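You operate a simulated robot arm through the tools that you are given. There is no shell and no other tool. Be economical: measure what you need, move in short steps, check, and stop when the job is done.

You run a simulated robot arm. Do the job below in one go: nothing can be reset, and whatever is moved stays where it is left.

TASK
Get the pump going: stopper in, clamps on, air flushed out, motor running.
Fine: the blue stopper goes into the rinse bottle; hold FAST till the display stops showing AIR, then press RUN.

Only the result counts: the job must be done as asked and must still hold three seconds after the hand-in. Knocking over, shifting, dropping, spilling or breaking anything else fails it. A push-on lid holds only when it is set on centred and level and pressed home; a screw cap is set on level and turned clockwise until tight.

THE ROBOT
A 7-joint arm with a two-finger parallel gripper on a trunk, on a base that drives. Base frame: it is fixed to the floor where the robot stands at the start and does not move with it; the origin is under the middle of the robot, x ahead of it, y to its left, z up. Lengths are in mm, angles in degrees, forces in N, time in s.
With the tool pointing down near the work surface it reaches from about 360 to 780 mm from the robot's upright axis, wherever it stands. Its first joint turns from -166.0 to 166.0 degrees. Places, roughly: left clamp lever [800, -800, 1000]; left pump dial [900, -800, 1100]; middle clamp lever [800, -900, 1000]; middle pump dial [900, -800, 1100]; pump run button [800, -1100, 1100]; pump slider [800, -900, 900]; right clamp lever [800, -900, 1000]; right pump dial [1000, -800, 1100]; speed dial [800, -1000, 1100]. Payload 3.91 kg.
The TCP is the grasp point between the finger pads, 30 mm short of the fingertips. In the tool frame z runs along the fingers and y along their closing line. Largest opening 110 mm; finger width 20, thickness 10; the body of the gripper, 48 by 112 mm, starts 55 mm behind the TCP.
Orientation is that of the tool frame in the base frame, as a unit quaternion [w, x, y, z]. With the fingers straight down and closing along the base's y, the tool's x points along the base's -x, its y along +y and its z along -z.

THE INTERFACE
- The arm moves only by the tool servo_tool. Its argument "targets" is a list that holds one entry, the list of rows, each a list of 7 numbers: the shift along the tool's x, y, z in units of 30 mm (1.0 is 30 mm), then the turn, a rotation vector about the tool's x, y, z in units of 6 degrees (1.0 is 6 degrees), then the gripper command, from -1 (shut) to 1 (fully open), values between in proportion. In form: [[[x, y, z, rx, ry, rz, gripper], ...]]. A call has 1 to 20 rows; each row shifts and turns the commanded pose from where the row before left it, along the tool's axes as they then stand. A call with a number of a shift or a turn outside -1 to 1 is refused whole. A row lasts 0.2 s, in which the tool goes at most 50 mm and 8.6 degrees; a call with a longer step from one row to the next is refused whole, and so is a gripper value outside its range. Where a pose cannot be reached the arm comes as near as it can. A force on the tool above 40 N (or 10 N above the force at the start of the call, whichever is more), or a blocked arm, ends the call early, and 0.2 s more pass. The fingers move at their own pace (about 153 mm/s each) and stop on an object; they squeeze with about 37 N. The grip force told is the motor's: it shows also when the fingers shut on nothing. Time passes only in rows, and 0.2 s behind the last, so rows that do not move let the fingers close. The reply holds the time, the measured pose of the TCP, the force on the tool along the base axes, the opening and the grip force, in the units named above and with some noise, with the torque about the TCP (base axes, N m) and any sound that the robot's microphone picked up.
- Cameras (640 x 400 px; columns grow to the right, rows downward): "scene" is now at [-10.5, 94, 1601.4]; the picture's right is [-0.64, -0.77, 0.00], its down [-0.49, 0.41, -0.77] and it looks along [0.59, -0.50, -0.63] (base axes); focal length 290 px, centre (320, 200). "wrist" rides on the gripper at [77, 7, -114] in the tool frame; the picture's right is [-0.09, 1.00, 0.00], its down [-0.80, -0.07, -0.59] and it looks along [-0.59, -0.05, 0.80] (tool axes); focal length 270 px, centre (320, 200). There is no depth. A picture from a camera that has moved, and an enlarged one, comes with that camera's place and axes in the base frame and with its lens.
- get_image(camera): a new picture of that camera. It takes no simulated time.
- lift_body(by): slides the trunk up (or, below 0, down) by that many mm; the arm and the scene camera ride with it, the base frame stays. It gives what a move gives, with no picture.
- drive_base(legs): drives the robot by 1 to 6 legs, each [ahead, turn to the left] in mm and degrees, along the robot's own axes; the way and the turn of a leg run together, so that a leg with both is an arc; at most 1500 mm and 180 degrees a leg. The arm and the cameras ride along, it lands a little off, and it stops where it bumps. It gives what a move gives.
- turn_head(pan, tilt): turns the head with the scene camera to pan (to the left, within 155 degrees either way) and tilt (down, from -29 to 69), counted from straight ahead of the robot. It gives what a move gives.
- inspect(camera, box): a new picture of the part [left, top, right, bottom] of that camera's present view, enlarged. It takes no simulated time.
- close_job(): hands the job in; it is judged then, once.

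Work in short steps. Places have to be worked out from the pictures, the camera data and where the tool is seen: move nearer, look again, correct. Check each grasp and each placing, and mend what went wrong. You have 120 turns and 78 pictures in all, those below and enlarged ones among them. Open the gripper and draw the arm clear of the work before you hand the job in, unless the task says otherwise; then end with one line.

The tools are called by a JSON object that holds its "fn" and its "kwargs". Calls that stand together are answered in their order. servo_tool: Moves the arm, as the interface text tells. Its arguments: {"type":"object","properties":{"targets":{"type":"array","items":{"type":"array","items":{"type":"array","items":{"type":"number"}}}}},"required":["targets"]} The other tools are called the same way: lift_body (by) slides the trunk up or down; drive_base (legs) drives the base; turn_head (pan, tilt) turns the head that bears the scene camera; get_image (camera) takes a picture; inspect (camera, box) takes an enlarged picture of a part of a camera's view; close_job () hands the job in.

At the start:

```text
time_s: 0.0
position: [196.7, -353.7, 1307.7]
orientation: [0.0, 0.0, 1.0, 0.001]
ft_force: [0.7, -0.3, 0.3]
moment: [0.0, -0.02, 0.0]
width: 110.2
grip_force: 0.1
trunk travel left (down, up): [-575.0, 35.0]
robot x, y, heading: [2.6, 0.3, -0.1]
head pan, tilt: [-39.9, 39.4]
```

scene: 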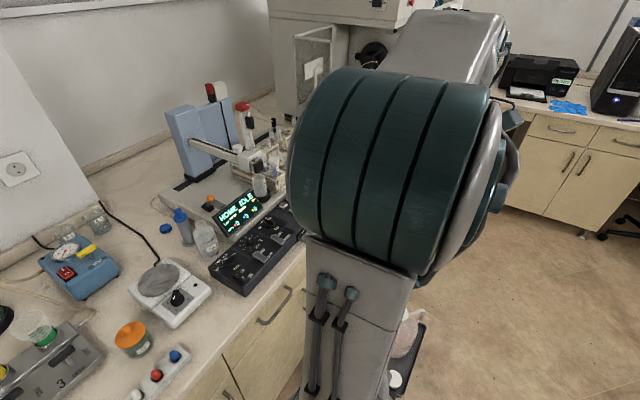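
wrist: 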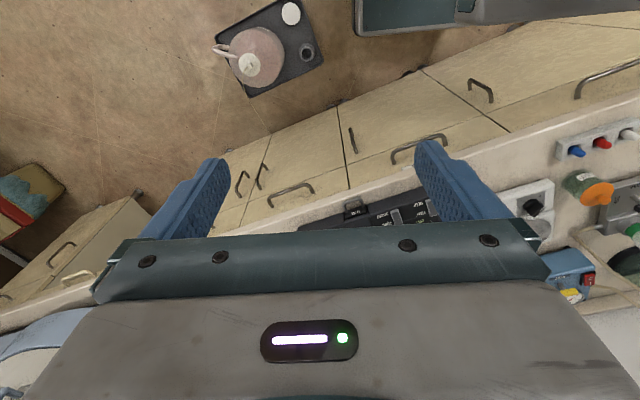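

I first need an unobstructed view of the pump and floor, so I turn the head to look past the arm.

{"fn": "turn_head", "kwargs": {"pan": -75, "tilt": 35}}

{"fn": "get_image", "kwargs": {"camera": "scene"}}

```text
time_s: 1.0
position: [196.2, -353.2, 1308.1]
orientation: [-0.001, 0.0, 1.0, 0.0]
ft_force: [-0.1, -0.4, -0.4]
moment: [0.0, -0.03, 0.0]
width: 109.8
grip_force: 0.1
trunk travel left (down, up): [-575.0, 35.0]
robot x, y, heading: [-2.9, 3.9, -0.1]
head pan, tilt: [-75.0, 35.0]
```

```text
75 pictures are left
camera scene: at [-53.1, 63.8, 1608.0], right [-0.97, -0.26, 0.0], down [-0.15, 0.55, -0.82], along [0.21, -0.79, -0.57], focal length 290 px, centre (320, 200)
```

scene: 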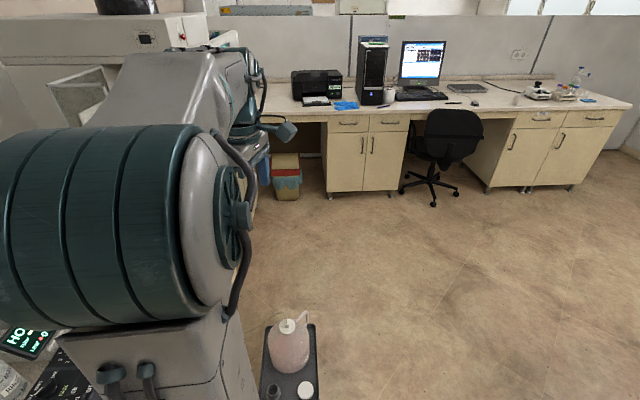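

A tray with a bottle stands at the right of the robot; I look further down to place it, and also straight down for the base footprint.

{"fn": "turn_head", "kwargs": {"pan": -85, "tilt": 65}}

{"fn": "get_image", "kwargs": {"camera": "scene"}}

```text
time_s: 2.0
position: [197.9, -353.0, 1309.4]
orientation: [-0.001, 0.0, 1.0, 0.0]
ft_force: [-0.1, -0.4, 0.2]
moment: [-0.04, -0.03, 0.01]
width: 109.8
grip_force: 0.1
trunk travel left (down, up): [-575.0, 35.0]
robot x, y, heading: [1.5, 3.0, 0.1]
head pan, tilt: [-85.0, 65.0]
```

```text
74 pictures are left
camera scene: at [-70.7, 88.3, 1568.2], right [-1.0, -0.09, 0.0], down [-0.08, 0.9, -0.42], along [0.04, -0.42, -0.91], focal length 290 px, centre (320, 200)
```

scene: 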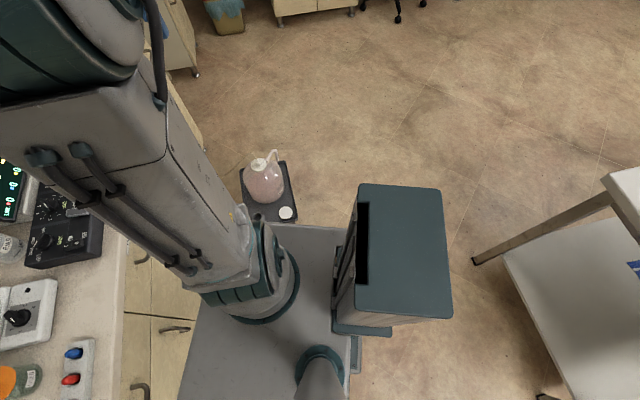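

I can't tell whether that tray is part of the robot or stands on the floor; a small backward move will show it by parallax.

{"fn": "drive_base", "kwargs": {"legs": [[-80, 0]]}}

{"fn": "get_image", "kwargs": {"camera": "scene"}}

```text
time_s: 3.0
position: [116.6, -354.5, 1308.7]
orientation: [0.001, 0.0, 1.0, 0.0]
ft_force: [-0.7, 0.9, 0.0]
moment: [0.02, -0.06, 0.0]
width: 110.1
grip_force: 0.0
trunk travel left (down, up): [-575.0, 35.0]
robot x, y, heading: [-78.3, 1.1, 0.1]
head pan, tilt: [-85.0, 65.0]
```

```text
73 pictures are left
camera scene: at [-151.5, 88.4, 1568.1], right [-1.0, -0.09, 0.0], down [-0.08, 0.9, -0.42], along [0.04, -0.42, -0.91], focal length 290 px, centre (320, 200)
```

scene: 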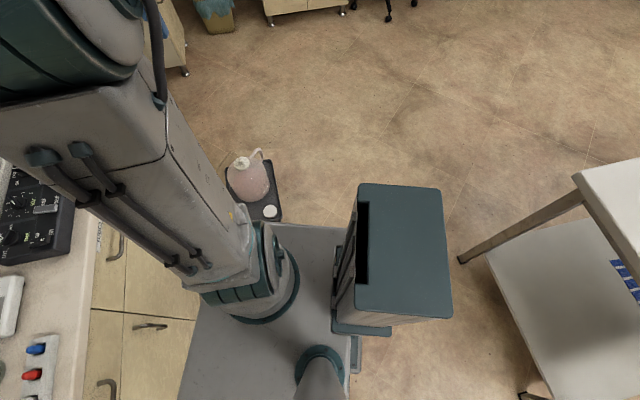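

The tray is a free-standing low stool at roughly x 150–330, y -430…-650, so I'll go around it: back up, turn right, pass by it, then turn to face the bench.

{"fn": "drive_base", "kwargs": {"legs": [[-220, 0], [0, -90]]}}

{"fn": "turn_head", "kwargs": {"pan": 30, "tilt": 45}}

{"fn": "get_image", "kwargs": {"camera": "scene"}}

```text
time_s: 8.5
position: [-650.2, -198.5, 1309.6]
orientation: [-0.001, 0.706, 0.708, 0.0]
ft_force: [-1.1, -0.1, -0.6]
moment: [-0.03, -0.03, -0.02]
width: 109.8
grip_force: 0.0
trunk travel left (down, up): [-575.0, 35.0]
robot x, y, heading: [-300.6, -0.8, -89.7]
head pan, tilt: [-85.0, 65.0]
```

```text
time_s: 10.5
position: [-649.9, -198.0, 1308.1]
orientation: [-0.001, 0.706, 0.708, -0.001]
ft_force: [0.5, 0.6, -0.4]
moment: [-0.02, -0.02, 0.02]
width: 110.1
grip_force: 0.0
trunk travel left (down, up): [-575.0, 35.0]
robot x, y, heading: [-298.9, -0.7, -89.8]
head pan, tilt: [30.0, 45.0]
```

```text
72 pictures are left
camera scene: at [-106.9, 5.2, 1593.2], right [-0.86, -0.5, 0.0], down [-0.35, 0.61, -0.71], along [0.35, -0.61, -0.71], focal length 290 px, centre (320, 200)
```

scene: 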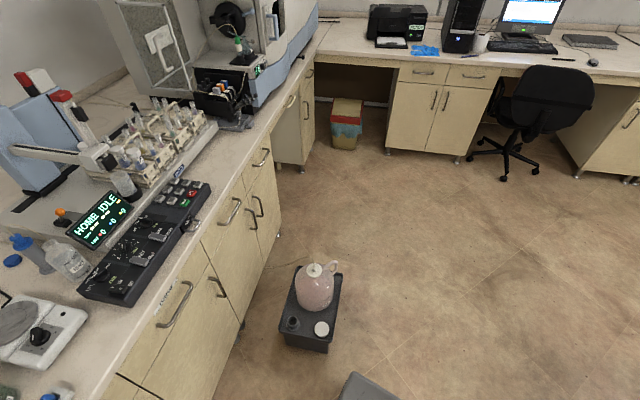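

The pump projects near (235, 95): I zoom in there.

{"fn": "inspect", "kwargs": {"camera": "scene", "box": [130, 10, 330, 135]}}

{"fn": "inspect", "kwargs": {"camera": "scene", "box": [0, 130, 240, 280]}}

```text
3.20 times, centred on (230, 72) of scene
camera zoom: at [-106.9, 5.2, 1593.2], right [-0.86, -0.5, 0.0], down [-0.35, 0.61, -0.71], along [0.35, -0.61, -0.71], focal length 928 px, centre (608, 608)
```

zoom: 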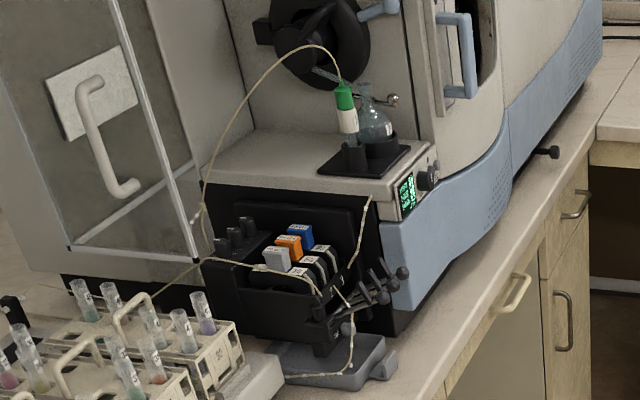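

```text
2.67 times, centred on (120, 205) of scene
camera zoom: at [-106.9, 5.2, 1593.2], right [-0.86, -0.5, 0.0], down [-0.35, 0.61, -0.71], along [0.35, -0.61, -0.71], focal length 773 px, centre (853, 187)
```

zoom: 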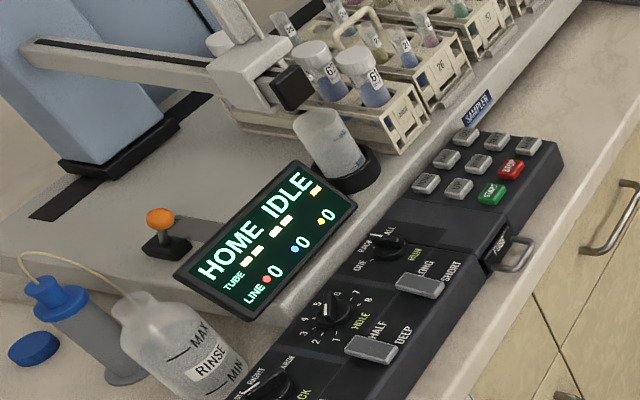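

The pump is by the instrument on the far right; the rinse bottle with the blue-topped piece stands near (670, -30) by the sampler. I go back to the starting stand and look closely there first.

{"fn": "drive_base", "kwargs": {"legs": [[0, 90], [295, 0]]}}

{"fn": "turn_head", "kwargs": {"pan": -10, "tilt": 45}}

{"fn": "get_image", "kwargs": {"camera": "scene"}}

```text
time_s: 16.3
position: [187.8, -360.4, 1308.9]
orientation: [0.0, 0.007, 1.0, 0.0]
ft_force: [0.5, 0.2, -0.3]
moment: [0.03, 0.0, -0.02]
width: 110.0
grip_force: 0.1
trunk travel left (down, up): [-575.0, 35.0]
robot x, y, heading: [-6.0, -1.9, -0.9]
head pan, tilt: [30.0, 45.0]
```

```text
time_s: 17.3
position: [188.1, -360.9, 1307.6]
orientation: [0.001, 0.007, 1.0, 0.0]
ft_force: [0.4, -0.7, 0.3]
moment: [-0.01, -0.02, -0.01]
width: 109.8
grip_force: 0.0
trunk travel left (down, up): [-575.0, 35.0]
robot x, y, heading: [-6.5, -3.2, -1.1]
head pan, tilt: [-10.0, 45.0]
```

```text
69 pictures are left
camera scene: at [1.4, 130.4, 1593.2], right [-0.19, -0.98, 0.0], down [-0.69, 0.13, -0.71], along [0.69, -0.13, -0.71], focal length 290 px, centre (320, 200)
```

scene: 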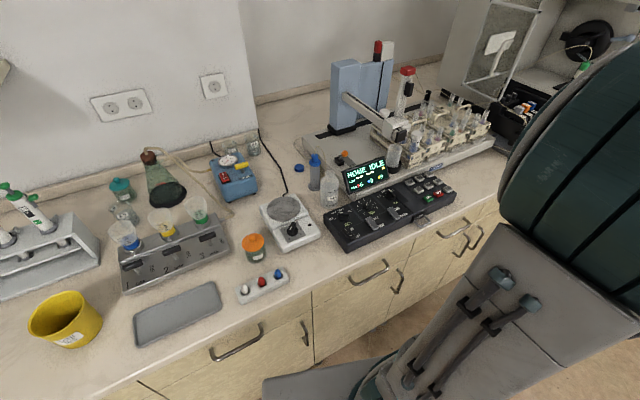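

{"fn": "inspect", "kwargs": {"camera": "scene", "box": [260, 130, 388, 210]}}

{"fn": "inspect", "kwargs": {"camera": "scene", "box": [490, 30, 618, 150]}}

```text
5.00 times, centred on (324, 170) of scene
camera zoom: at [1.4, 130.4, 1593.2], right [-0.19, -0.98, 0.0], down [-0.69, 0.13, -0.71], along [0.69, -0.13, -0.71], focal length 1450 px, centre (300, 350)
```

zoom: 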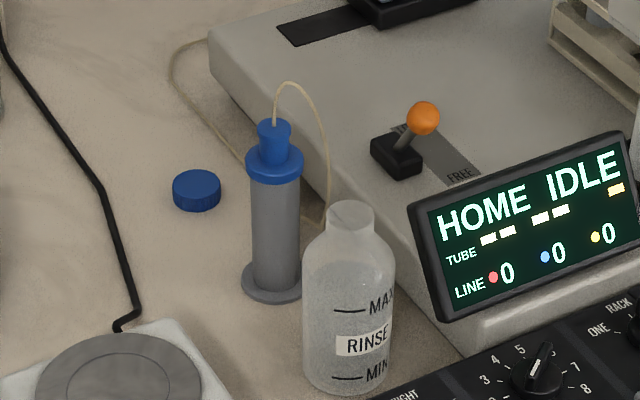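

```text
3.33 times, centred on (554, 90) of scene
camera zoom: at [1.4, 130.4, 1593.2], right [-0.19, -0.98, 0.0], down [-0.69, 0.13, -0.71], along [0.69, -0.13, -0.71], focal length 966 px, centre (-460, 567)
```

zoom: 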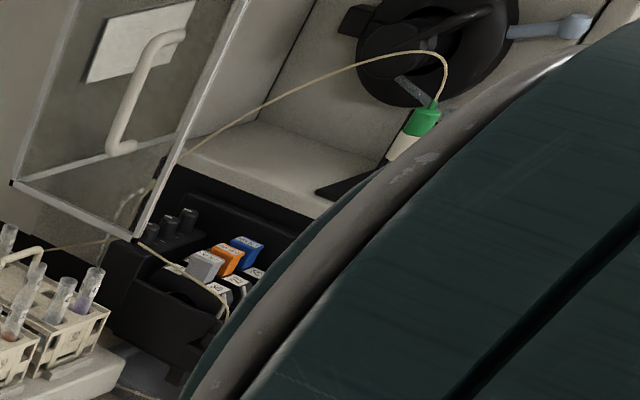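

The blue stopper (with tube) sits in a grey holder, the open RINSE bottle in front of it. I bring the arm high over that area to look with the wrist camera.

{"fn": "servo_tool", "kwargs": {"targets": [[[0, 1, 0, 0, 0, 0, 1], [0, 1, 0, 0, 0, 0, 1], [0, 1, 0, 0, 0, 0, 1], [0, 1, 0, 0, 0, 0, 1], [0, 1, 0, 0, 0, 0, 1], [0, 1, 0, 0, 0, 0, 1], [0, 1, 0, 0, 0, 0, 1], [0, 1, 0, 0, 0, 0, 1], [0, 1, 0, 0, 0, 0, 1], [0, 1, 0, 0, 0, 0, 1], [-1, 0, 0, 0, 0, 0, 1], [-1, 0, 0, 0, 0, 0, 1], [-1, 0, 0, 0, 0, 0, 1], [-1, 0, 0, 0, 0, 0, 1], [-1, 0, 0, 0, 0, 0, 1], [-1, 0, 0, 0, 0, 0, 1], [-1, 0, 0, 0, 0, 0, 1], [-1, 0, 0, 0, 0, 0, 1]]]}}

{"fn": "get_image", "kwargs": {"camera": "wrist"}}

{"fn": "get_image", "kwargs": {"camera": "scene"}}

```text
time_s: 19.3
position: [218.2, -110.2, 1281.4]
orientation: [-0.065, -0.019, 0.997, 0.037]
ft_force: [-0.4, 0.7, 0.1]
moment: [-0.01, 0.0, 0.01]
width: 110.0
grip_force: 0.1
trunk travel left (down, up): [-575.0, 35.0]
robot x, y, heading: [-3.2, -6.5, -0.8]
head pan, tilt: [-10.0, 45.0]
stopped in row 9: the arm was blocked; the commanded pose is now the measured one
```

```text
66 pictures are left
camera wrist: at [154.5, -113.9, 1405.4], right [0.05, 1.0, 0.07], down [0.87, -0.08, 0.48], along [0.49, 0.03, -0.87], focal length 270 px, centre (320, 200)
```

wrist: 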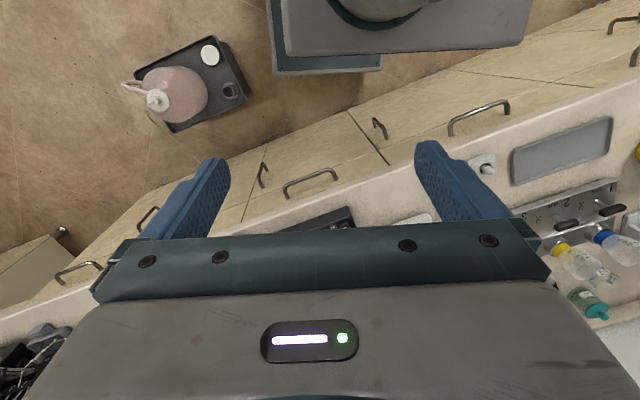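

```text
65 pictures are left
camera scene: at [0.5, 131.3, 1593.1], right [-0.19, -0.98, 0.0], down [-0.69, 0.13, -0.71], along [0.69, -0.13, -0.71], focal length 290 px, centre (320, 200)
```

scene: 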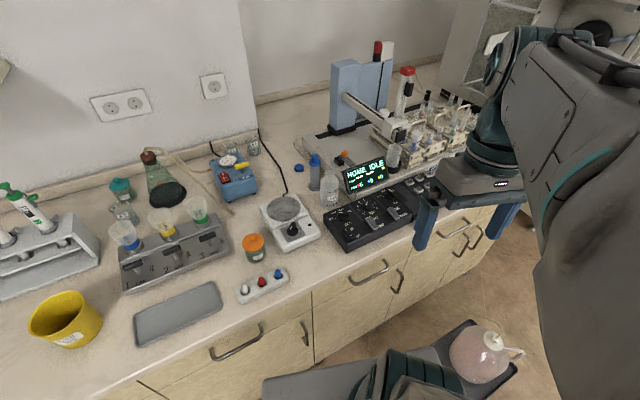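

The arm was too close to its own axis; I correct the tilt and move forward first.

{"fn": "servo_tool", "kwargs": {"targets": [[[-1, 0, -0.3, 0.36, -0.62, 0.18, 1], [-1, 0, -0.3, 0.35, -0.62, 0.18, 1], [-1, 0, 0, 0, 0, 0, 1], [-1, 0, 0, 0, 0, 0, 1], [-1, 0, 0, 0, 0, 0, 1], [-1, 0, 0, 0, 0, 0, 1], [-1, 0, 0, 0, 0, 0, 1], [-1, 0, 0, 0, 0, 0, 1], [-1, 0.5, 0, 0, 0, 0, 1], [-1, 0.5, 0, 0, 0, 0, 1], [-1, 0.5, 0, 0, 0, 0, 1]]]}}

{"fn": "get_image", "kwargs": {"camera": "wrist"}}

```text
time_s: 21.7
position: [546.5, -93.4, 1288.4]
orientation: [-0.003, 0.028, 1.0, 0.003]
ft_force: [0.4, 0.2, -0.2]
moment: [0.01, -0.01, 0.04]
width: 110.0
grip_force: 0.1
trunk travel left (down, up): [-575.0, 35.0]
robot x, y, heading: [-5.1, -1.7, -0.6]
head pan, tilt: [-10.0, 45.0]
```

```text
64 pictures are left
camera wrist: at [470.0, -82.0, 1404.1], right [0.14, 0.99, 0.01], down [0.8, -0.12, 0.59], along [0.58, -0.08, -0.81], focal length 270 px, centre (320, 200)
```

wrist: 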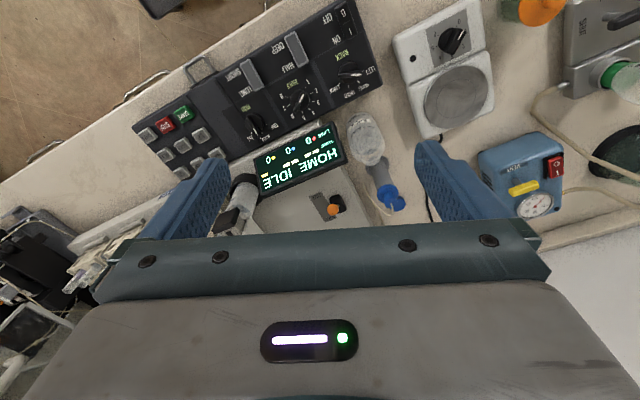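

Both views agree on the bottle neck near (681, -27, 1008). I zoom in on the wrist view for the stopper.

{"fn": "inspect", "kwargs": {"camera": "wrist", "box": [310, 90, 470, 230]}}

```text
2.86 times, centred on (390, 160) of wrist
camera zoom: at [470.0, -82.0, 1404.1], right [0.14, 0.99, 0.01], down [0.8, -0.12, 0.59], along [0.58, -0.08, -0.81], focal length 772 px, centre (120, 314)
```

zoom: 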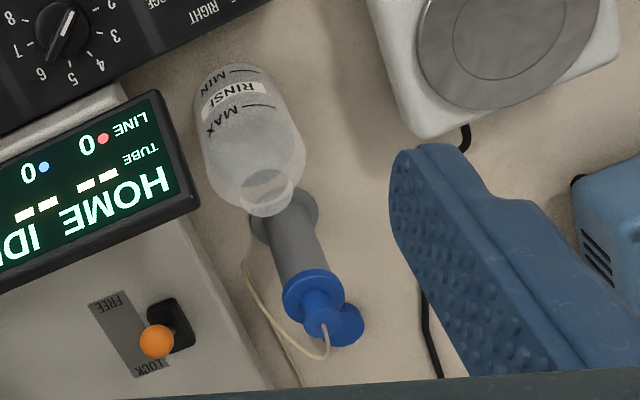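

Stopper knob axis is near (782, 4), flange z≈981, knob top ≈1003; its tube bends off toward −y, so I want the fingers closing along x. I rotate the tool +90° about its axis here, high up.

{"fn": "servo_tool", "kwargs": {"targets": [[[0, 0, 0, 0, 0, 1, 1], [0, 0, 0, 0, 0, 1, 1], [0, 0, 0, 0, 0, 1, 1], [0, 0, 0, 0, 0, 1, 1], [0, 0, 0, 0, 0, 1, 1], [0, 0, 0, 0, 0, 1, 1], [0, 0, 0, 0, 0, 1, 1], [0, 0, 0, 0, 0, 1, 1], [0, 0, 0, 0, 0, 1, 1], [0, 0, 0, 0, 0, 1, 1], [0, 0, 0, 0, 0, 1, 1], [0, 0, 0, 0, 0, 1, 1], [0, 0, 0, 0, 0, 1, 1], [0, 0, 0, 0, 0, 1, 1], [0, 0, 0, 0, 0, 0.46, 1], [0, 0, 0, 0, 0, 0, 1]]]}}

```text
time_s: 25.1
position: [543.9, -92.4, 1289.3]
orientation: [-0.005, 0.707, 0.707, 0.001]
ft_force: [0.6, -0.1, 0.6]
moment: [0.03, 0.01, 0.0]
width: 110.1
grip_force: 0.0
trunk travel left (down, up): [-575.0, 35.0]
robot x, y, heading: [-6.9, -0.2, -1.0]
head pan, tilt: [-10.0, 45.0]
```

Orientation is right. Move toward a place just before and above the stopper to look.

{"fn": "servo_tool", "kwargs": {"targets": [[[0.4, 0.8, 0.58, 0, 0, 0, 1], [0.4, 0.8, 0.58, 0, 0, 0, 1], [0.4, 0.8, 0.58, 0, 0, 0, 1], [0.4, 0.8, 0.58, 0, 0, 0, 1], [0.4, 0.8, 0.58, 0, 0, 0, 1], [0.4, 0.8, 0.58, 0, 0, 0, 1], [0.4, 0.8, 0.58, 0, 0, 0, 1], [0.4, 0.8, 0.58, 0, 0, 0, 1], [0, 0, 0, 0, 0, 0, 1]]]}}

{"fn": "get_image", "kwargs": {"camera": "wrist"}}

{"fn": "get_image", "kwargs": {"camera": "scene"}}

```text
time_s: 27.1
position: [735.1, 2.9, 1150.3]
orientation: [-0.005, 0.708, 0.707, 0.001]
ft_force: [-0.5, -0.6, 0.4]
moment: [0.0, 0.01, -0.01]
width: 109.9
grip_force: 0.0
trunk travel left (down, up): [-575.0, 35.0]
robot x, y, heading: [-5.2, -5.5, -0.7]
head pan, tilt: [-10.0, 45.0]
```

```text
62 pictures are left
camera wrist: at [741.5, 80.6, 1265.5], right [1.0, -0.09, -0.01], down [-0.07, -0.8, 0.59], along [-0.06, -0.59, -0.81], focal length 270 px, centre (320, 200)
```

wrist: 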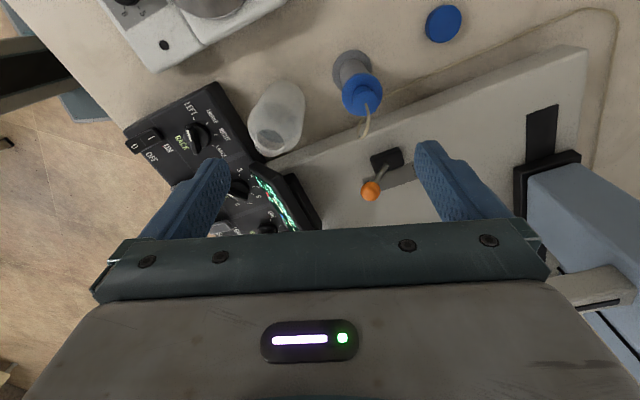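

```text
61 pictures are left
camera scene: at [1.2, 130.5, 1593.2], right [-0.19, -0.98, 0.0], down [-0.69, 0.13, -0.71], along [0.69, -0.13, -0.71], focal length 290 px, centre (320, 200)
```

scene: 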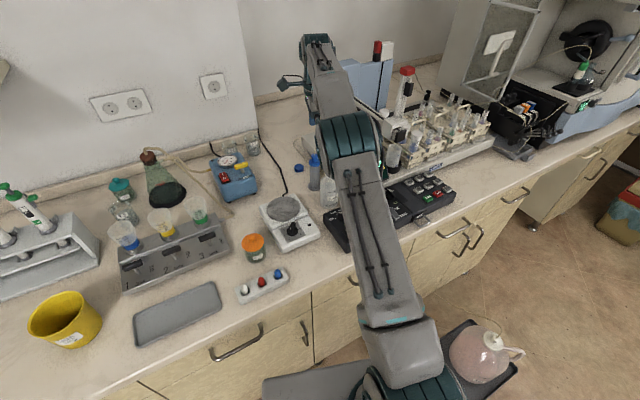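

Refined stopper flange: ≈(775, 3.5, 982). I move right above it at z≈1095 and look again.

{"fn": "servo_tool", "kwargs": {"targets": [[[0, 0.67, 0.6, 0, 0, 0, 1], [0, 0.67, 0.6, 0, 0, 0, 1], [0, 0, 0.6, 0, 0, 0, 1], [0, 0, 0, 0, 0, 0, 1]]]}}

{"fn": "inspect", "kwargs": {"camera": "wrist", "box": [200, 0, 440, 220]}}

{"fn": "inspect", "kwargs": {"camera": "scene", "box": [280, 120, 400, 220]}}

```text
time_s: 28.1
position: [761.9, 3.3, 1099.0]
orientation: [-0.004, 0.707, 0.707, 0.001]
ft_force: [0.1, -0.2, -0.3]
moment: [-0.02, 0.01, 0.0]
width: 109.9
grip_force: 0.0
out of reach, approached as far as the arm can: row 2
trunk travel left (down, up): [-575.0, 35.0]
robot x, y, heading: [-9.3, -4.4, -0.7]
head pan, tilt: [-10.0, 45.0]
```

```text
1.82 times, centred on (320, 110) of wrist
camera zoom: at [767.7, 80.7, 1214.5], right [1.0, -0.09, -0.01], down [-0.07, -0.8, 0.59], along [-0.06, -0.59, -0.81], focal length 491 px, centre (320, 364)
```

zoom: 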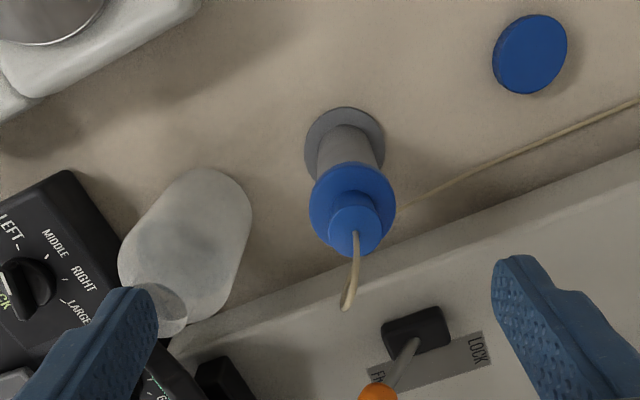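

```text
4.00 times, centred on (340, 170) of scene
camera zoom: at [1.3, 130.5, 1593.2], right [-0.19, -0.98, 0.0], down [-0.69, 0.13, -0.71], along [0.69, -0.13, -0.71], focal length 1160 px, centre (240, 320)
```

zoom: 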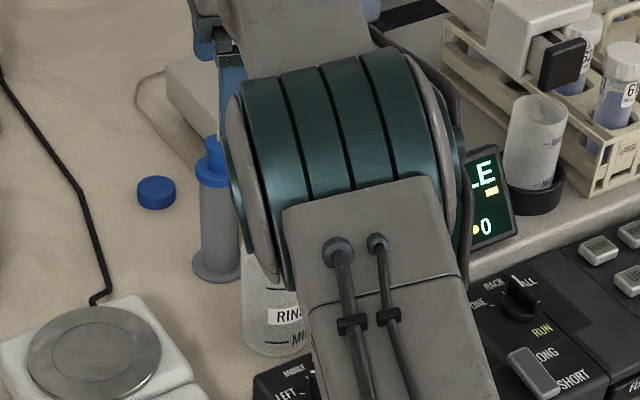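

The arm is at its reach limit (needs ~15 mm more). I pull up slightly and try driving a little closer to the bench.

{"fn": "servo_tool", "kwargs": {"targets": [[[0, -0.7, -0.7, 0, 0, 0, 1], [0, -0.7, -0.7, 0, 0, 0, 1]]]}}

{"fn": "drive_base", "kwargs": {"legs": [[40, 0]]}}

```text
time_s: 28.7
position: [718.6, 2.9, 1143.6]
orientation: [-0.004, 0.707, 0.707, 0.0]
ft_force: [-0.1, -0.4, -0.3]
moment: [-0.01, -0.01, 0.03]
width: 109.9
grip_force: 0.1
trunk travel left (down, up): [-575.0, 35.0]
robot x, y, heading: [-6.4, -6.9, -1.0]
head pan, tilt: [-10.0, 45.0]
```

```text
time_s: 29.6
position: [759.8, 3.1, 1141.3]
orientation: [-0.005, 0.707, 0.707, 0.0]
ft_force: [-0.1, 0.2, -0.5]
moment: [0.0, 0.05, 0.01]
width: 109.8
grip_force: 0.1
trunk travel left (down, up): [-575.0, 35.0]
robot x, y, heading: [37.1, -7.5, -1.0]
head pan, tilt: [-10.0, 45.0]
```

Drove 40 mm with no bump. Now I centre over the stopper and descend part way with a partly closed gripper.

{"fn": "servo_tool", "kwargs": {"targets": [[[0, 0.48, 0.7, 0, 0, 0, 0.3], [0, 0, 0.8, 0, 0, 0, 0.3], [0, 0, 0.75, 0, 0, 0, 0.3], [0, 0, 0, 0, 0, 0, 0.3]]]}}

{"fn": "inspect", "kwargs": {"camera": "wrist", "box": [200, 0, 440, 220]}}

```text
time_s: 30.6
position: [773.6, 2.9, 1073.9]
orientation: [-0.004, 0.707, 0.707, 0.001]
ft_force: [-0.7, -1.0, 0.3]
moment: [-0.01, 0.03, 0.0]
width: 71.3
grip_force: 0.1
trunk travel left (down, up): [-575.0, 35.0]
robot x, y, heading: [35.4, -4.9, -0.9]
head pan, tilt: [-10.0, 45.0]
```

```text
1.82 times, centred on (320, 110) of wrist
camera zoom: at [780.1, 81.0, 1189.6], right [1.0, -0.09, -0.01], down [-0.07, -0.8, 0.59], along [-0.06, -0.59, -0.81], focal length 491 px, centre (320, 364)
```

zoom: 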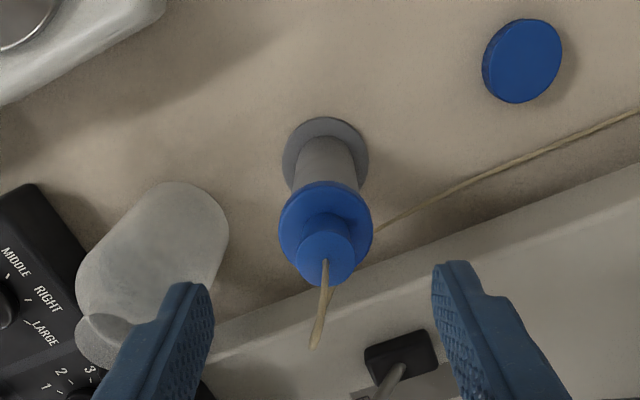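

Centred well in x; knob at y≈2–3. Descend to TCP z≈1022 so that the fingertips are just above the flange, watching force.

{"fn": "servo_tool", "kwargs": {"targets": [[[0, 0, 0.5, 0, 0, 0, 0.1], [0, 0, 0.5, 0, 0, 0, 0.1], [0, 0, 0.4, 0, 0, 0, 0.1], [0, 0, 0.33, 0, 0, 0, 0.1], [0, 0, 0, 0, 0, 0, 0.1]]]}}

{"fn": "get_image", "kwargs": {"camera": "wrist"}}

{"fn": "inspect", "kwargs": {"camera": "scene", "box": [280, 120, 400, 220]}}

```text
time_s: 31.8
position: [773.0, 4.0, 1021.6]
orientation: [-0.005, 0.707, 0.707, 0.0]
ft_force: [-0.3, -0.5, -0.5]
moment: [-0.01, 0.01, -0.01]
width: 60.3
grip_force: 0.0
trunk travel left (down, up): [-575.0, 35.0]
robot x, y, heading: [31.0, -5.0, -0.8]
head pan, tilt: [-10.0, 45.0]
```

```text
57 pictures are left
camera wrist: at [778.9, 82.0, 1137.1], right [1.0, -0.09, -0.01], down [-0.07, -0.8, 0.59], along [-0.06, -0.59, -0.81], focal length 270 px, centre (320, 200)
```

wrist: 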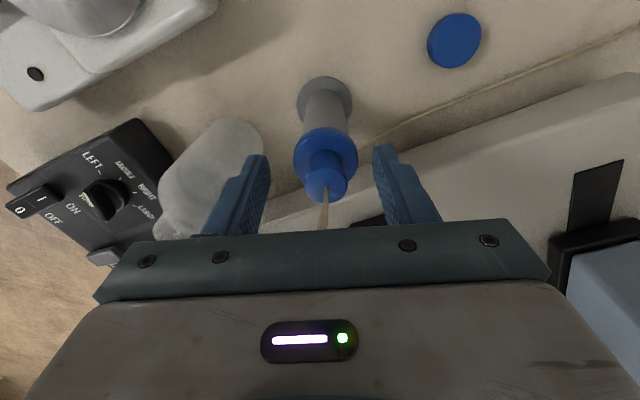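

```text
4.00 times, centred on (340, 170) of scene
camera zoom: at [41.2, 130.0, 1593.2], right [-0.19, -0.98, 0.0], down [-0.69, 0.13, -0.71], along [0.69, -0.13, -0.71], focal length 1160 px, centre (240, 320)
```

zoom: 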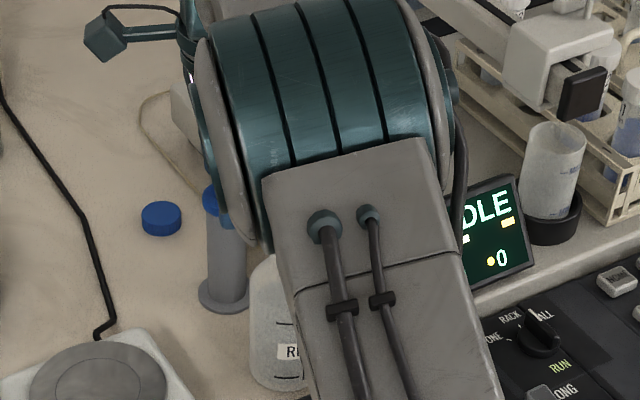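

Flange ≈986, knob top ≈1020 and fingertips at ≈992: good. Close on the knob.

{"fn": "servo_tool", "kwargs": {"targets": [[[0, 0, 0, 0, 0, 0, -1], [0, 0, 0, 0, 0, 0, -1], [0, 0, 0, 0, 0, 0, -1], [0, 0, 0, 0, 0, 0, -1]]]}}

```text
time_s: 32.8
position: [772.8, 5.0, 1021.5]
orientation: [-0.004, 0.707, 0.707, 0.0]
ft_force: [3.6, 0.2, 3.0]
moment: [0.0, -0.14, -0.01]
width: 37.4
grip_force: 36.8
trunk travel left (down, up): [-575.0, 35.0]
robot x, y, heading: [35.7, -2.1, -0.4]
head pan, tilt: [-10.0, 45.0]
```

Gripped at 37 mm width. I lift slowly and check.

{"fn": "servo_tool", "kwargs": {"targets": [[[0, 0, -0.3, 0, 0, 0, -1], [0, 0, -0.5, 0, 0, 0, -1], [0, 0, -0.5, 0, 0, 0, -1], [0, 0, 0, 0, 0, 0, -1]]]}}

{"fn": "inspect", "kwargs": {"camera": "wrist", "box": [200, 0, 440, 220]}}

```text
time_s: 33.8
position: [773.2, 3.6, 1062.3]
orientation: [-0.005, 0.707, 0.707, -0.001]
ft_force: [1.0, 0.2, -0.5]
moment: [0.02, -0.01, 0.02]
width: 37.1
grip_force: 37.0
trunk travel left (down, up): [-575.0, 35.0]
robot x, y, heading: [39.2, -7.4, -0.7]
head pan, tilt: [-10.0, 45.0]
```

```text
1.82 times, centred on (320, 110) of wrist
camera zoom: at [779.0, 80.7, 1177.5], right [1.0, -0.09, -0.01], down [-0.07, -0.8, 0.59], along [-0.06, -0.59, -0.81], focal length 491 px, centre (320, 364)
```

zoom: 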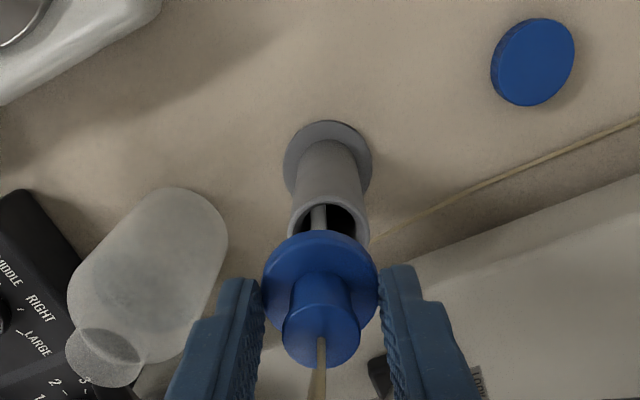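

The fingertips hold the flange; a thin straw hangs below. I lift straight up until the straw clears everything, and check its length.

{"fn": "servo_tool", "kwargs": {"targets": [[[0, 0, -0.7, 0, 0, 0, -1], [0, 0, -0.7, 0, 0, 0, -1], [0, 0, -0.7, 0, 0, 0, -1], [0, 0, -0.7, 0, 0, 0, -1], [0, 0, -0.7, 0, 0, 0, -1], [0, 0, -0.7, 0, 0, 0, -1], [0, 0, 0, 0, 0, 0, -1]]]}}

{"fn": "get_image", "kwargs": {"camera": "wrist"}}

{"fn": "inspect", "kwargs": {"camera": "scene", "box": [260, 90, 400, 220]}}

```text
time_s: 35.4
position: [774.7, 3.8, 1188.6]
orientation: [-0.005, 0.707, 0.707, 0.0]
ft_force: [0.5, 0.0, -0.4]
moment: [-0.02, -0.03, -0.01]
width: 37.5
grip_force: 37.0
trunk travel left (down, up): [-575.0, 35.0]
robot x, y, heading: [31.7, -2.9, -0.9]
head pan, tilt: [-10.0, 45.0]
```

```text
54 pictures are left
camera wrist: at [780.4, 81.4, 1303.9], right [1.0, -0.09, -0.01], down [-0.07, -0.8, 0.59], along [-0.06, -0.59, -0.81], focal length 270 px, centre (320, 200)
```

wrist: 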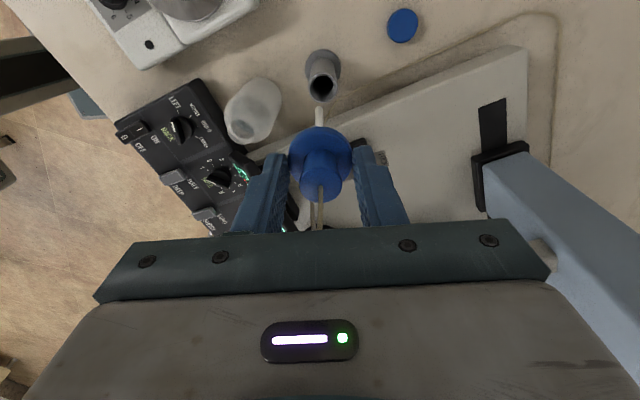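

```text
3.08 times, centred on (330, 155) of scene
camera zoom: at [41.2, 130.0, 1593.2], right [-0.19, -0.98, 0.0], down [-0.69, 0.13, -0.71], along [0.69, -0.13, -0.71], focal length 892 px, centre (289, 338)
```

zoom: 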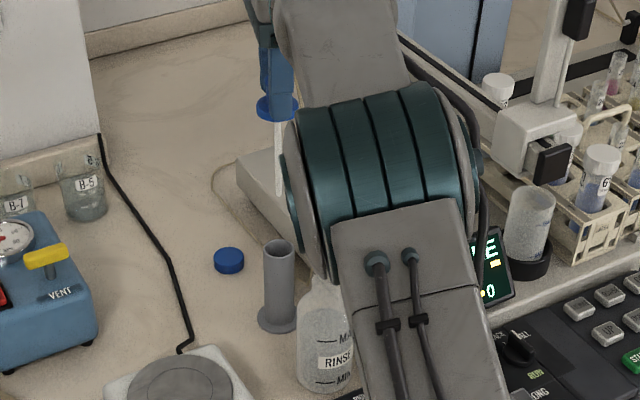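

The straw (~115 mm) clears the neck height. I zoom on the bottle neck to refine its position.

{"fn": "inspect", "kwargs": {"camera": "wrist", "box": [200, 60, 360, 210]}}

```text
2.67 times, centred on (280, 135) of wrist
camera zoom: at [780.4, 81.4, 1303.9], right [1.0, -0.09, -0.01], down [-0.07, -0.8, 0.59], along [-0.06, -0.59, -0.81], focal length 721 px, centre (427, 373)
```

zoom: 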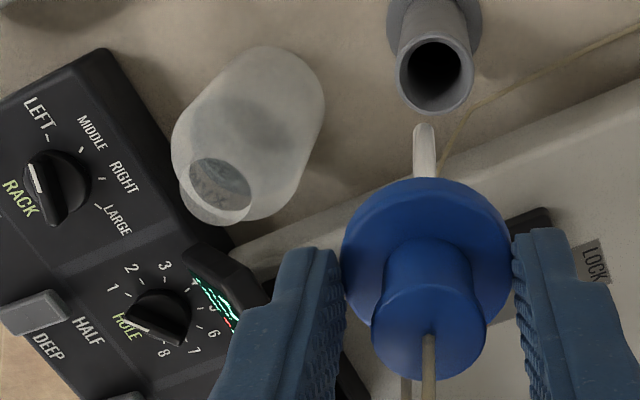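

Both cameras put the neck opening at ≈(678, -29, 1012), and the stopper hangs centred in the grip. I move over the bottle at this height.

{"fn": "servo_tool", "kwargs": {"targets": [[[-0.275, -0.805, 0, 0, 0, 0, -1], [-0.275, -0.805, 0, 0, 0, 0, -1], [-0.275, -0.805, 0, 0, 0, 0, -1], [-0.275, -0.805, 0, 0, 0, 0, -1], [0, 0, 0, 0, 0, 0, -1]]]}}

{"fn": "inspect", "kwargs": {"camera": "wrist", "box": [220, 40, 420, 240]}}

{"fn": "get_image", "kwargs": {"camera": "scene"}}

```text
time_s: 36.6
position: [678.8, -28.4, 1187.7]
orientation: [-0.005, 0.707, 0.707, 0.0]
ft_force: [0.5, -0.4, -0.7]
moment: [0.0, 0.02, 0.0]
width: 37.3
grip_force: 36.8
trunk travel left (down, up): [-575.0, 35.0]
robot x, y, heading: [34.5, -5.2, -1.1]
head pan, tilt: [-10.0, 45.0]
```

```text
2.00 times, centred on (320, 140) of wrist
camera zoom: at [684.7, 49.0, 1302.5], right [1.0, -0.09, -0.01], down [-0.07, -0.8, 0.59], along [-0.06, -0.59, -0.81], focal length 541 px, centre (320, 320)
```

zoom: 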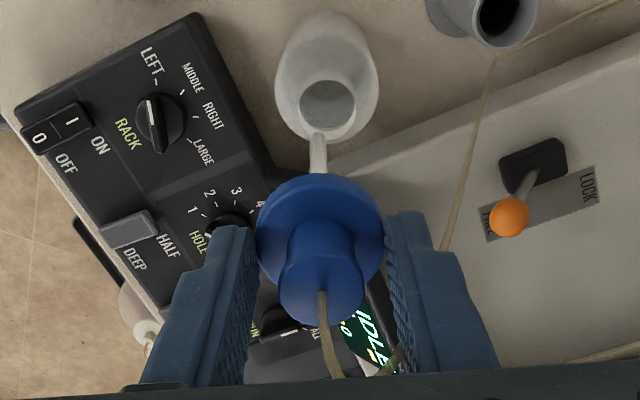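

```text
50 pictures are left
camera scene: at [41.5, 130.0, 1593.1], right [-0.19, -0.98, 0.0], down [-0.69, 0.13, -0.71], along [0.69, -0.13, -0.71], focal length 290 px, centre (320, 200)
```

scene: 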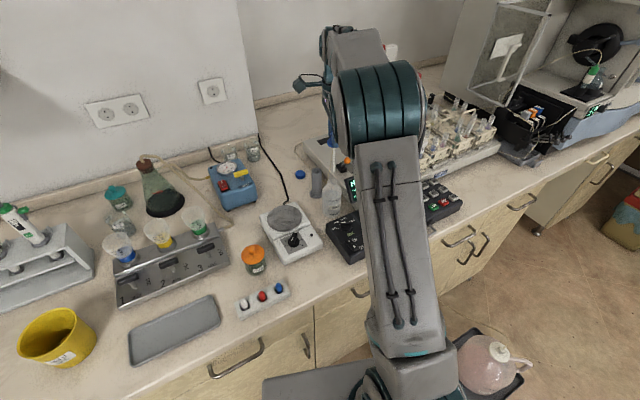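

The straw is projected right onto the opening centre. I descend ~70 mm first and check the straw enters.

{"fn": "servo_tool", "kwargs": {"targets": [[[0, 0, 0.5, 0, 0, 0, -1], [0, 0, 0.5, 0, 0, 0, -1], [0, 0, 0.5, 0, 0, 0, -1], [0, 0, 0.5, 0, 0, 0, -1], [0, 0, 0.5, 0, 0, 0, -1], [0, 0, 0, 0, 0, 0, -1]]]}}

{"fn": "inspect", "kwargs": {"camera": "wrist", "box": [220, 40, 420, 240]}}

{"fn": "inspect", "kwargs": {"camera": "scene", "box": [290, 120, 390, 220]}}

```text
time_s: 38.0
position: [677.1, -28.4, 1112.7]
orientation: [-0.004, 0.707, 0.707, 0.0]
ft_force: [-0.1, 0.5, -0.6]
moment: [0.03, -0.02, 0.02]
width: 37.5
grip_force: 37.3
trunk travel left (down, up): [-575.0, 35.0]
robot x, y, heading: [33.8, -6.1, -0.8]
head pan, tilt: [-10.0, 45.0]
```

```text
2.00 times, centred on (320, 140) of wrist
camera zoom: at [683.4, 49.1, 1228.2], right [1.0, -0.09, -0.01], down [-0.07, -0.8, 0.59], along [-0.06, -0.59, -0.81], focal length 541 px, centre (320, 320)
```

zoom: 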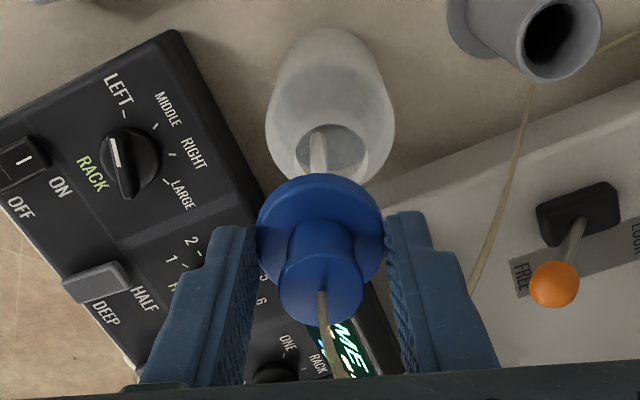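

```text
4.00 times, centred on (340, 170) of scene
camera zoom: at [41.2, 130.0, 1593.2], right [-0.19, -0.98, 0.0], down [-0.69, 0.13, -0.71], along [0.69, -0.13, -0.71], focal length 1160 px, centre (240, 320)
```

zoom: 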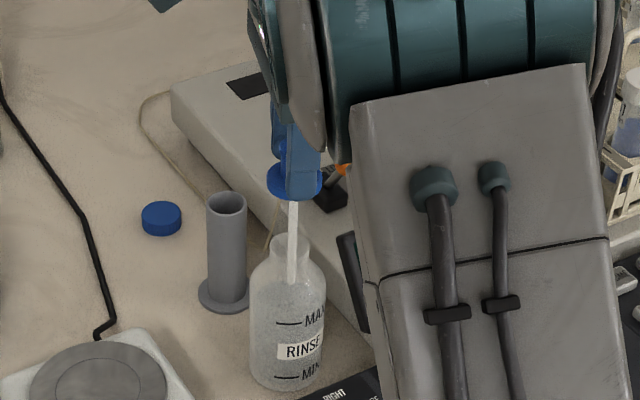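

The straw is inside the neck, centred. About 39 mm remain; I descend 30 mm and then in small steps until contact.

{"fn": "servo_tool", "kwargs": {"targets": [[[0, 0, 0.4, 0, 0, 0, -1], [0, 0, 0.4, 0, 0, 0, -1], [0, 0, 0.2, 0, 0, 0, -1], [0, 0, 0.1, 0, 0, 0, -1], [0, 0, 0.1, 0, 0, 0, -1], [0, 0, 0.1, 0, 0, 0, -1], [0, 0, 0, 0, 0, 0, -1]]]}}

{"fn": "inspect", "kwargs": {"camera": "wrist", "box": [220, 40, 420, 240]}}

```text
time_s: 39.6
position: [675.8, -28.9, 1074.0]
orientation: [-0.006, 0.707, 0.707, 0.0]
ft_force: [0.0, 0.5, 0.4]
moment: [-0.01, 0.02, -0.01]
width: 37.1
grip_force: 36.8
trunk travel left (down, up): [-575.0, 35.0]
robot x, y, heading: [38.9, -2.9, -0.8]
head pan, tilt: [-10.0, 45.0]
```

```text
2.00 times, centred on (320, 140) of wrist
camera zoom: at [682.5, 48.4, 1189.4], right [1.0, -0.09, -0.01], down [-0.07, -0.8, 0.59], along [-0.06, -0.59, -0.81], focal length 541 px, centre (320, 320)
```

zoom: 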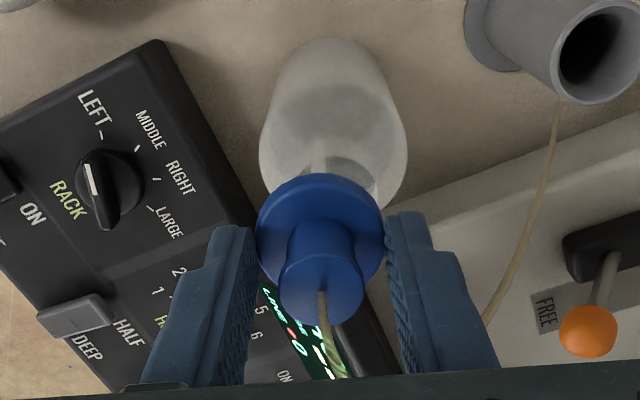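

Still no contact; x drifted ~2 mm, so I correct that and the half-degree tilt, then continue down in 3 mm steps.

{"fn": "servo_tool", "kwargs": {"targets": [[[0, 0.07, 0, -0.08, -0.08, 0, -1], [0, 0, 0.1, 0, 0, 0, -1], [0, 0, 0.1, 0, 0, 0, -1], [0, 0, 0.1, 0, 0, 0, -1], [0, 0, 0.1, 0, 0, 0, -1], [0, 0, 0.1, 0, 0, 0, -1], [0, 0, 0, 0, 0, 0, -1]]]}}

{"fn": "inspect", "kwargs": {"camera": "wrist", "box": [220, 40, 420, 240]}}

{"fn": "inspect", "kwargs": {"camera": "scene", "box": [290, 130, 380, 220]}}

```text
time_s: 41.2
position: [679.1, -30.0, 1058.0]
orientation: [0.001, 0.707, 0.707, 0.0]
ft_force: [0.1, 0.6, -0.6]
moment: [0.01, 0.02, -0.02]
width: 37.6
grip_force: 36.9
trunk travel left (down, up): [-575.0, 35.0]
robot x, y, heading: [30.2, -3.7, -1.0]
head pan, tilt: [-10.0, 45.0]
```

```text
2.00 times, centred on (320, 140) of wrist
camera zoom: at [683.6, 48.7, 1173.5], right [1.0, -0.09, 0.0], down [-0.07, -0.8, 0.6], along [-0.05, -0.59, -0.8], focal length 541 px, centre (320, 320)
```

zoom: 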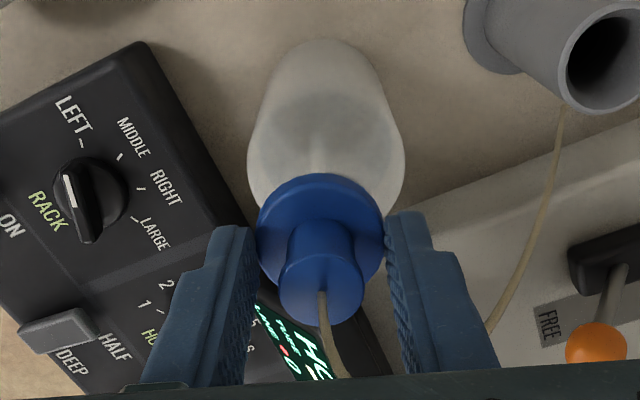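

```text
4.44 times, centred on (335, 175) of scene
camera zoom: at [41.2, 130.0, 1593.2], right [-0.19, -0.98, 0.0], down [-0.69, 0.13, -0.71], along [0.69, -0.13, -0.71], focal length 1288 px, centre (253, 311)
```

zoom: 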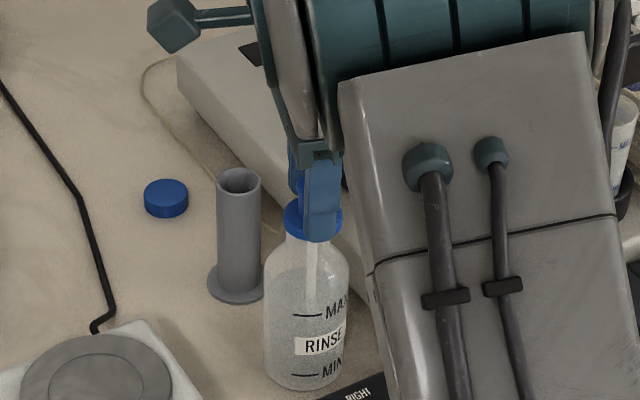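

Nearly seated and centred. Continue down in small steps until the force rises.

{"fn": "servo_tool", "kwargs": {"targets": [[[0, 0, 0.1, 0, 0, 0, -1], [0, 0, 0.1, 0, 0, 0, -1], [0, 0, 0.1, 0, 0, 0, -1], [0, 0, 0.08, 0, 0, 0, -1], [0, 0, 0, 0, 0, 0, -1]]]}}

```text
time_s: 42.4
position: [678.7, -29.8, 1050.4]
orientation: [0.003, 0.707, 0.707, 0.002]
ft_force: [1.9, 1.9, 26.7]
moment: [0.34, -0.17, 0.0]
width: 37.4
grip_force: 37.0
trunk travel left (down, up): [-575.0, 35.0]
robot x, y, heading: [34.3, -6.1, -0.7]
head pan, tilt: [-10.0, 45.0]
```

Contact with 27 N at z≈1050. I press a little further.

{"fn": "servo_tool", "kwargs": {"targets": [[[0, 0, 0.06, 0, 0, 0, -1], [0, 0, 0, 0, 0, 0, -1], [0, 0, 0, 0, 0, 0, -1]]]}}

{"fn": "inspect", "kwargs": {"camera": "scene", "box": [300, 150, 360, 210]}}

```text
time_s: 43.2
position: [678.1, -29.6, 1048.3]
orientation: [0.002, 0.707, 0.707, 0.002]
ft_force: [3.4, -1.3, 30.3]
moment: [-0.01, -0.1, 0.01]
width: 37.6
grip_force: 36.5
trunk travel left (down, up): [-575.0, 35.0]
robot x, y, heading: [33.8, -2.4, -0.8]
head pan, tilt: [-10.0, 45.0]
```

```text
6.67 times, centred on (330, 180) of scene
camera zoom: at [38.4, 130.1, 1593.2], right [-0.19, -0.98, 0.0], down [-0.69, 0.13, -0.71], along [0.7, -0.13, -0.71], focal length 1933 px, centre (253, 333)
```

zoom: 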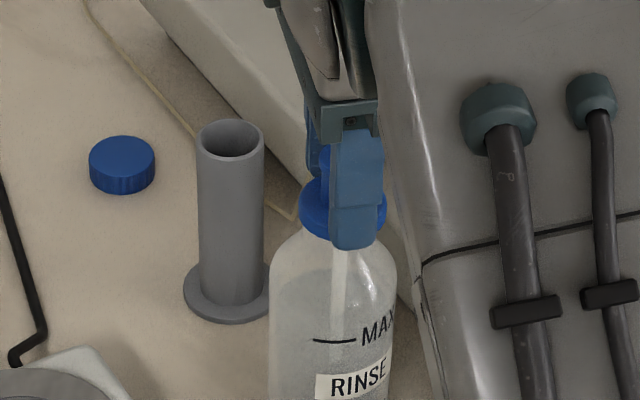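

30 N now. I release, raise 10 mm, and look whether the stopper is level and home (and whether the fingertips were touching the shoulder).

{"fn": "servo_tool", "kwargs": {"targets": [[[0, 0, -0.06, 0, 0, 0, 0.0], [0, 0, 0, 0, 0, 0, 0.0], [0, 0, -0.5, 0, 0, 0, 0.0], [0, 0, -0.8, 0, 0, 0, 0.0], [0, 0, -0.8, 0, 0, 0, 0.0], [0, 0, 0, 0, 0, 0, 0.0]]]}}

{"fn": "inspect", "kwargs": {"camera": "scene", "box": [300, 150, 360, 210]}}

{"fn": "inspect", "kwargs": {"camera": "wrist", "box": [220, 40, 420, 240]}}

```text
time_s: 44.6
position: [678.3, -28.1, 1110.7]
orientation: [0.002, 0.707, 0.707, 0.001]
ft_force: [0.1, -0.7, 0.0]
moment: [0.0, 0.01, 0.0]
width: 54.8
grip_force: 0.0
trunk travel left (down, up): [-575.0, 35.0]
robot x, y, heading: [34.7, -2.9, -0.8]
head pan, tilt: [-10.0, 45.0]
```

```text
6.67 times, centred on (330, 180) of scene
camera zoom: at [41.2, 130.0, 1593.2], right [-0.19, -0.98, 0.0], down [-0.69, 0.13, -0.71], along [0.69, -0.13, -0.71], focal length 1933 px, centre (253, 333)
```

zoom: 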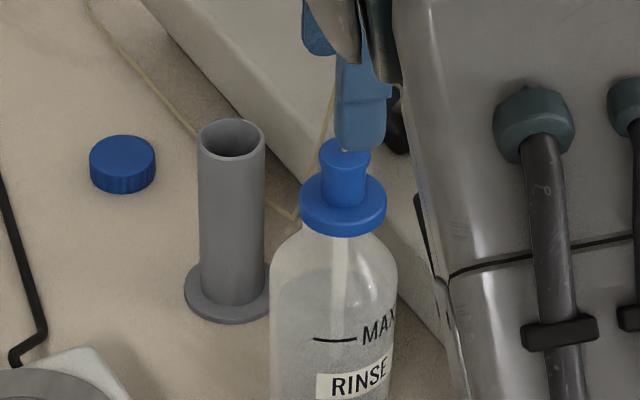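

```text
2.00 times, centred on (320, 140) of wrist
camera zoom: at [683.6, 49.8, 1225.8], right [1.0, -0.09, 0.0], down [-0.07, -0.8, 0.6], along [-0.05, -0.59, -0.8], focal length 541 px, centre (320, 320)
```

zoom: 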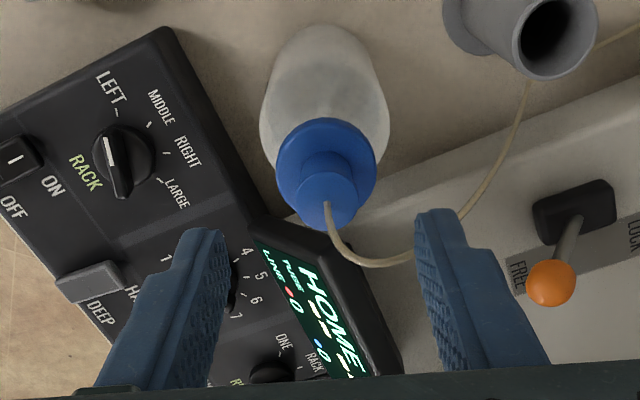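

It looks level and the neck is covered. To be sure it's home I regrip higher on the knob and press once more with more force.

{"fn": "servo_tool", "kwargs": {"targets": [[[0, 0, 0.8, 0, 0, 0, 0.0], [0, 0, 0.8, 0, 0, 0, 0.0], [0, 0, 0.15, 0, 0, 0, 0.0], [0, 0, 0, 0, 0, 0, -1], [0, 0, 0, 0, 0, 0, -1], [0, 0, 0, 0, 0, 0, -1]]]}}

```text
time_s: 46.0
position: [678.0, -30.0, 1057.4]
orientation: [0.002, 0.708, 0.706, 0.0]
ft_force: [-0.2, -0.5, -1.0]
moment: [0.01, -0.03, -0.01]
width: 18.2
grip_force: 37.1
trunk travel left (down, up): [-575.0, 35.0]
robot x, y, heading: [34.3, -4.7, -0.6]
head pan, tilt: [-10.0, 45.0]
```

{"fn": "servo_tool", "kwargs": {"targets": [[[0, 0, 0.07, 0, 0, 0, -1], [0, 0, 0.07, 0, 0, 0, -1], [0, 0, 0.07, 0, 0, 0, -1], [0, 0, 0.07, 0, 0, 0, -1], [0, 0, 0, 0, 0, 0, -1]]]}}

```text
time_s: 47.2
position: [676.8, -29.3, 1052.4]
orientation: [0.004, 0.707, 0.707, 0.002]
ft_force: [3.7, -0.3, 35.3]
moment: [-0.09, -0.13, 0.06]
width: 17.8
grip_force: 37.3
trunk travel left (down, up): [-575.0, 35.0]
robot x, y, heading: [38.5, -4.4, -0.9]
head pan, tilt: [-10.0, 45.0]
```

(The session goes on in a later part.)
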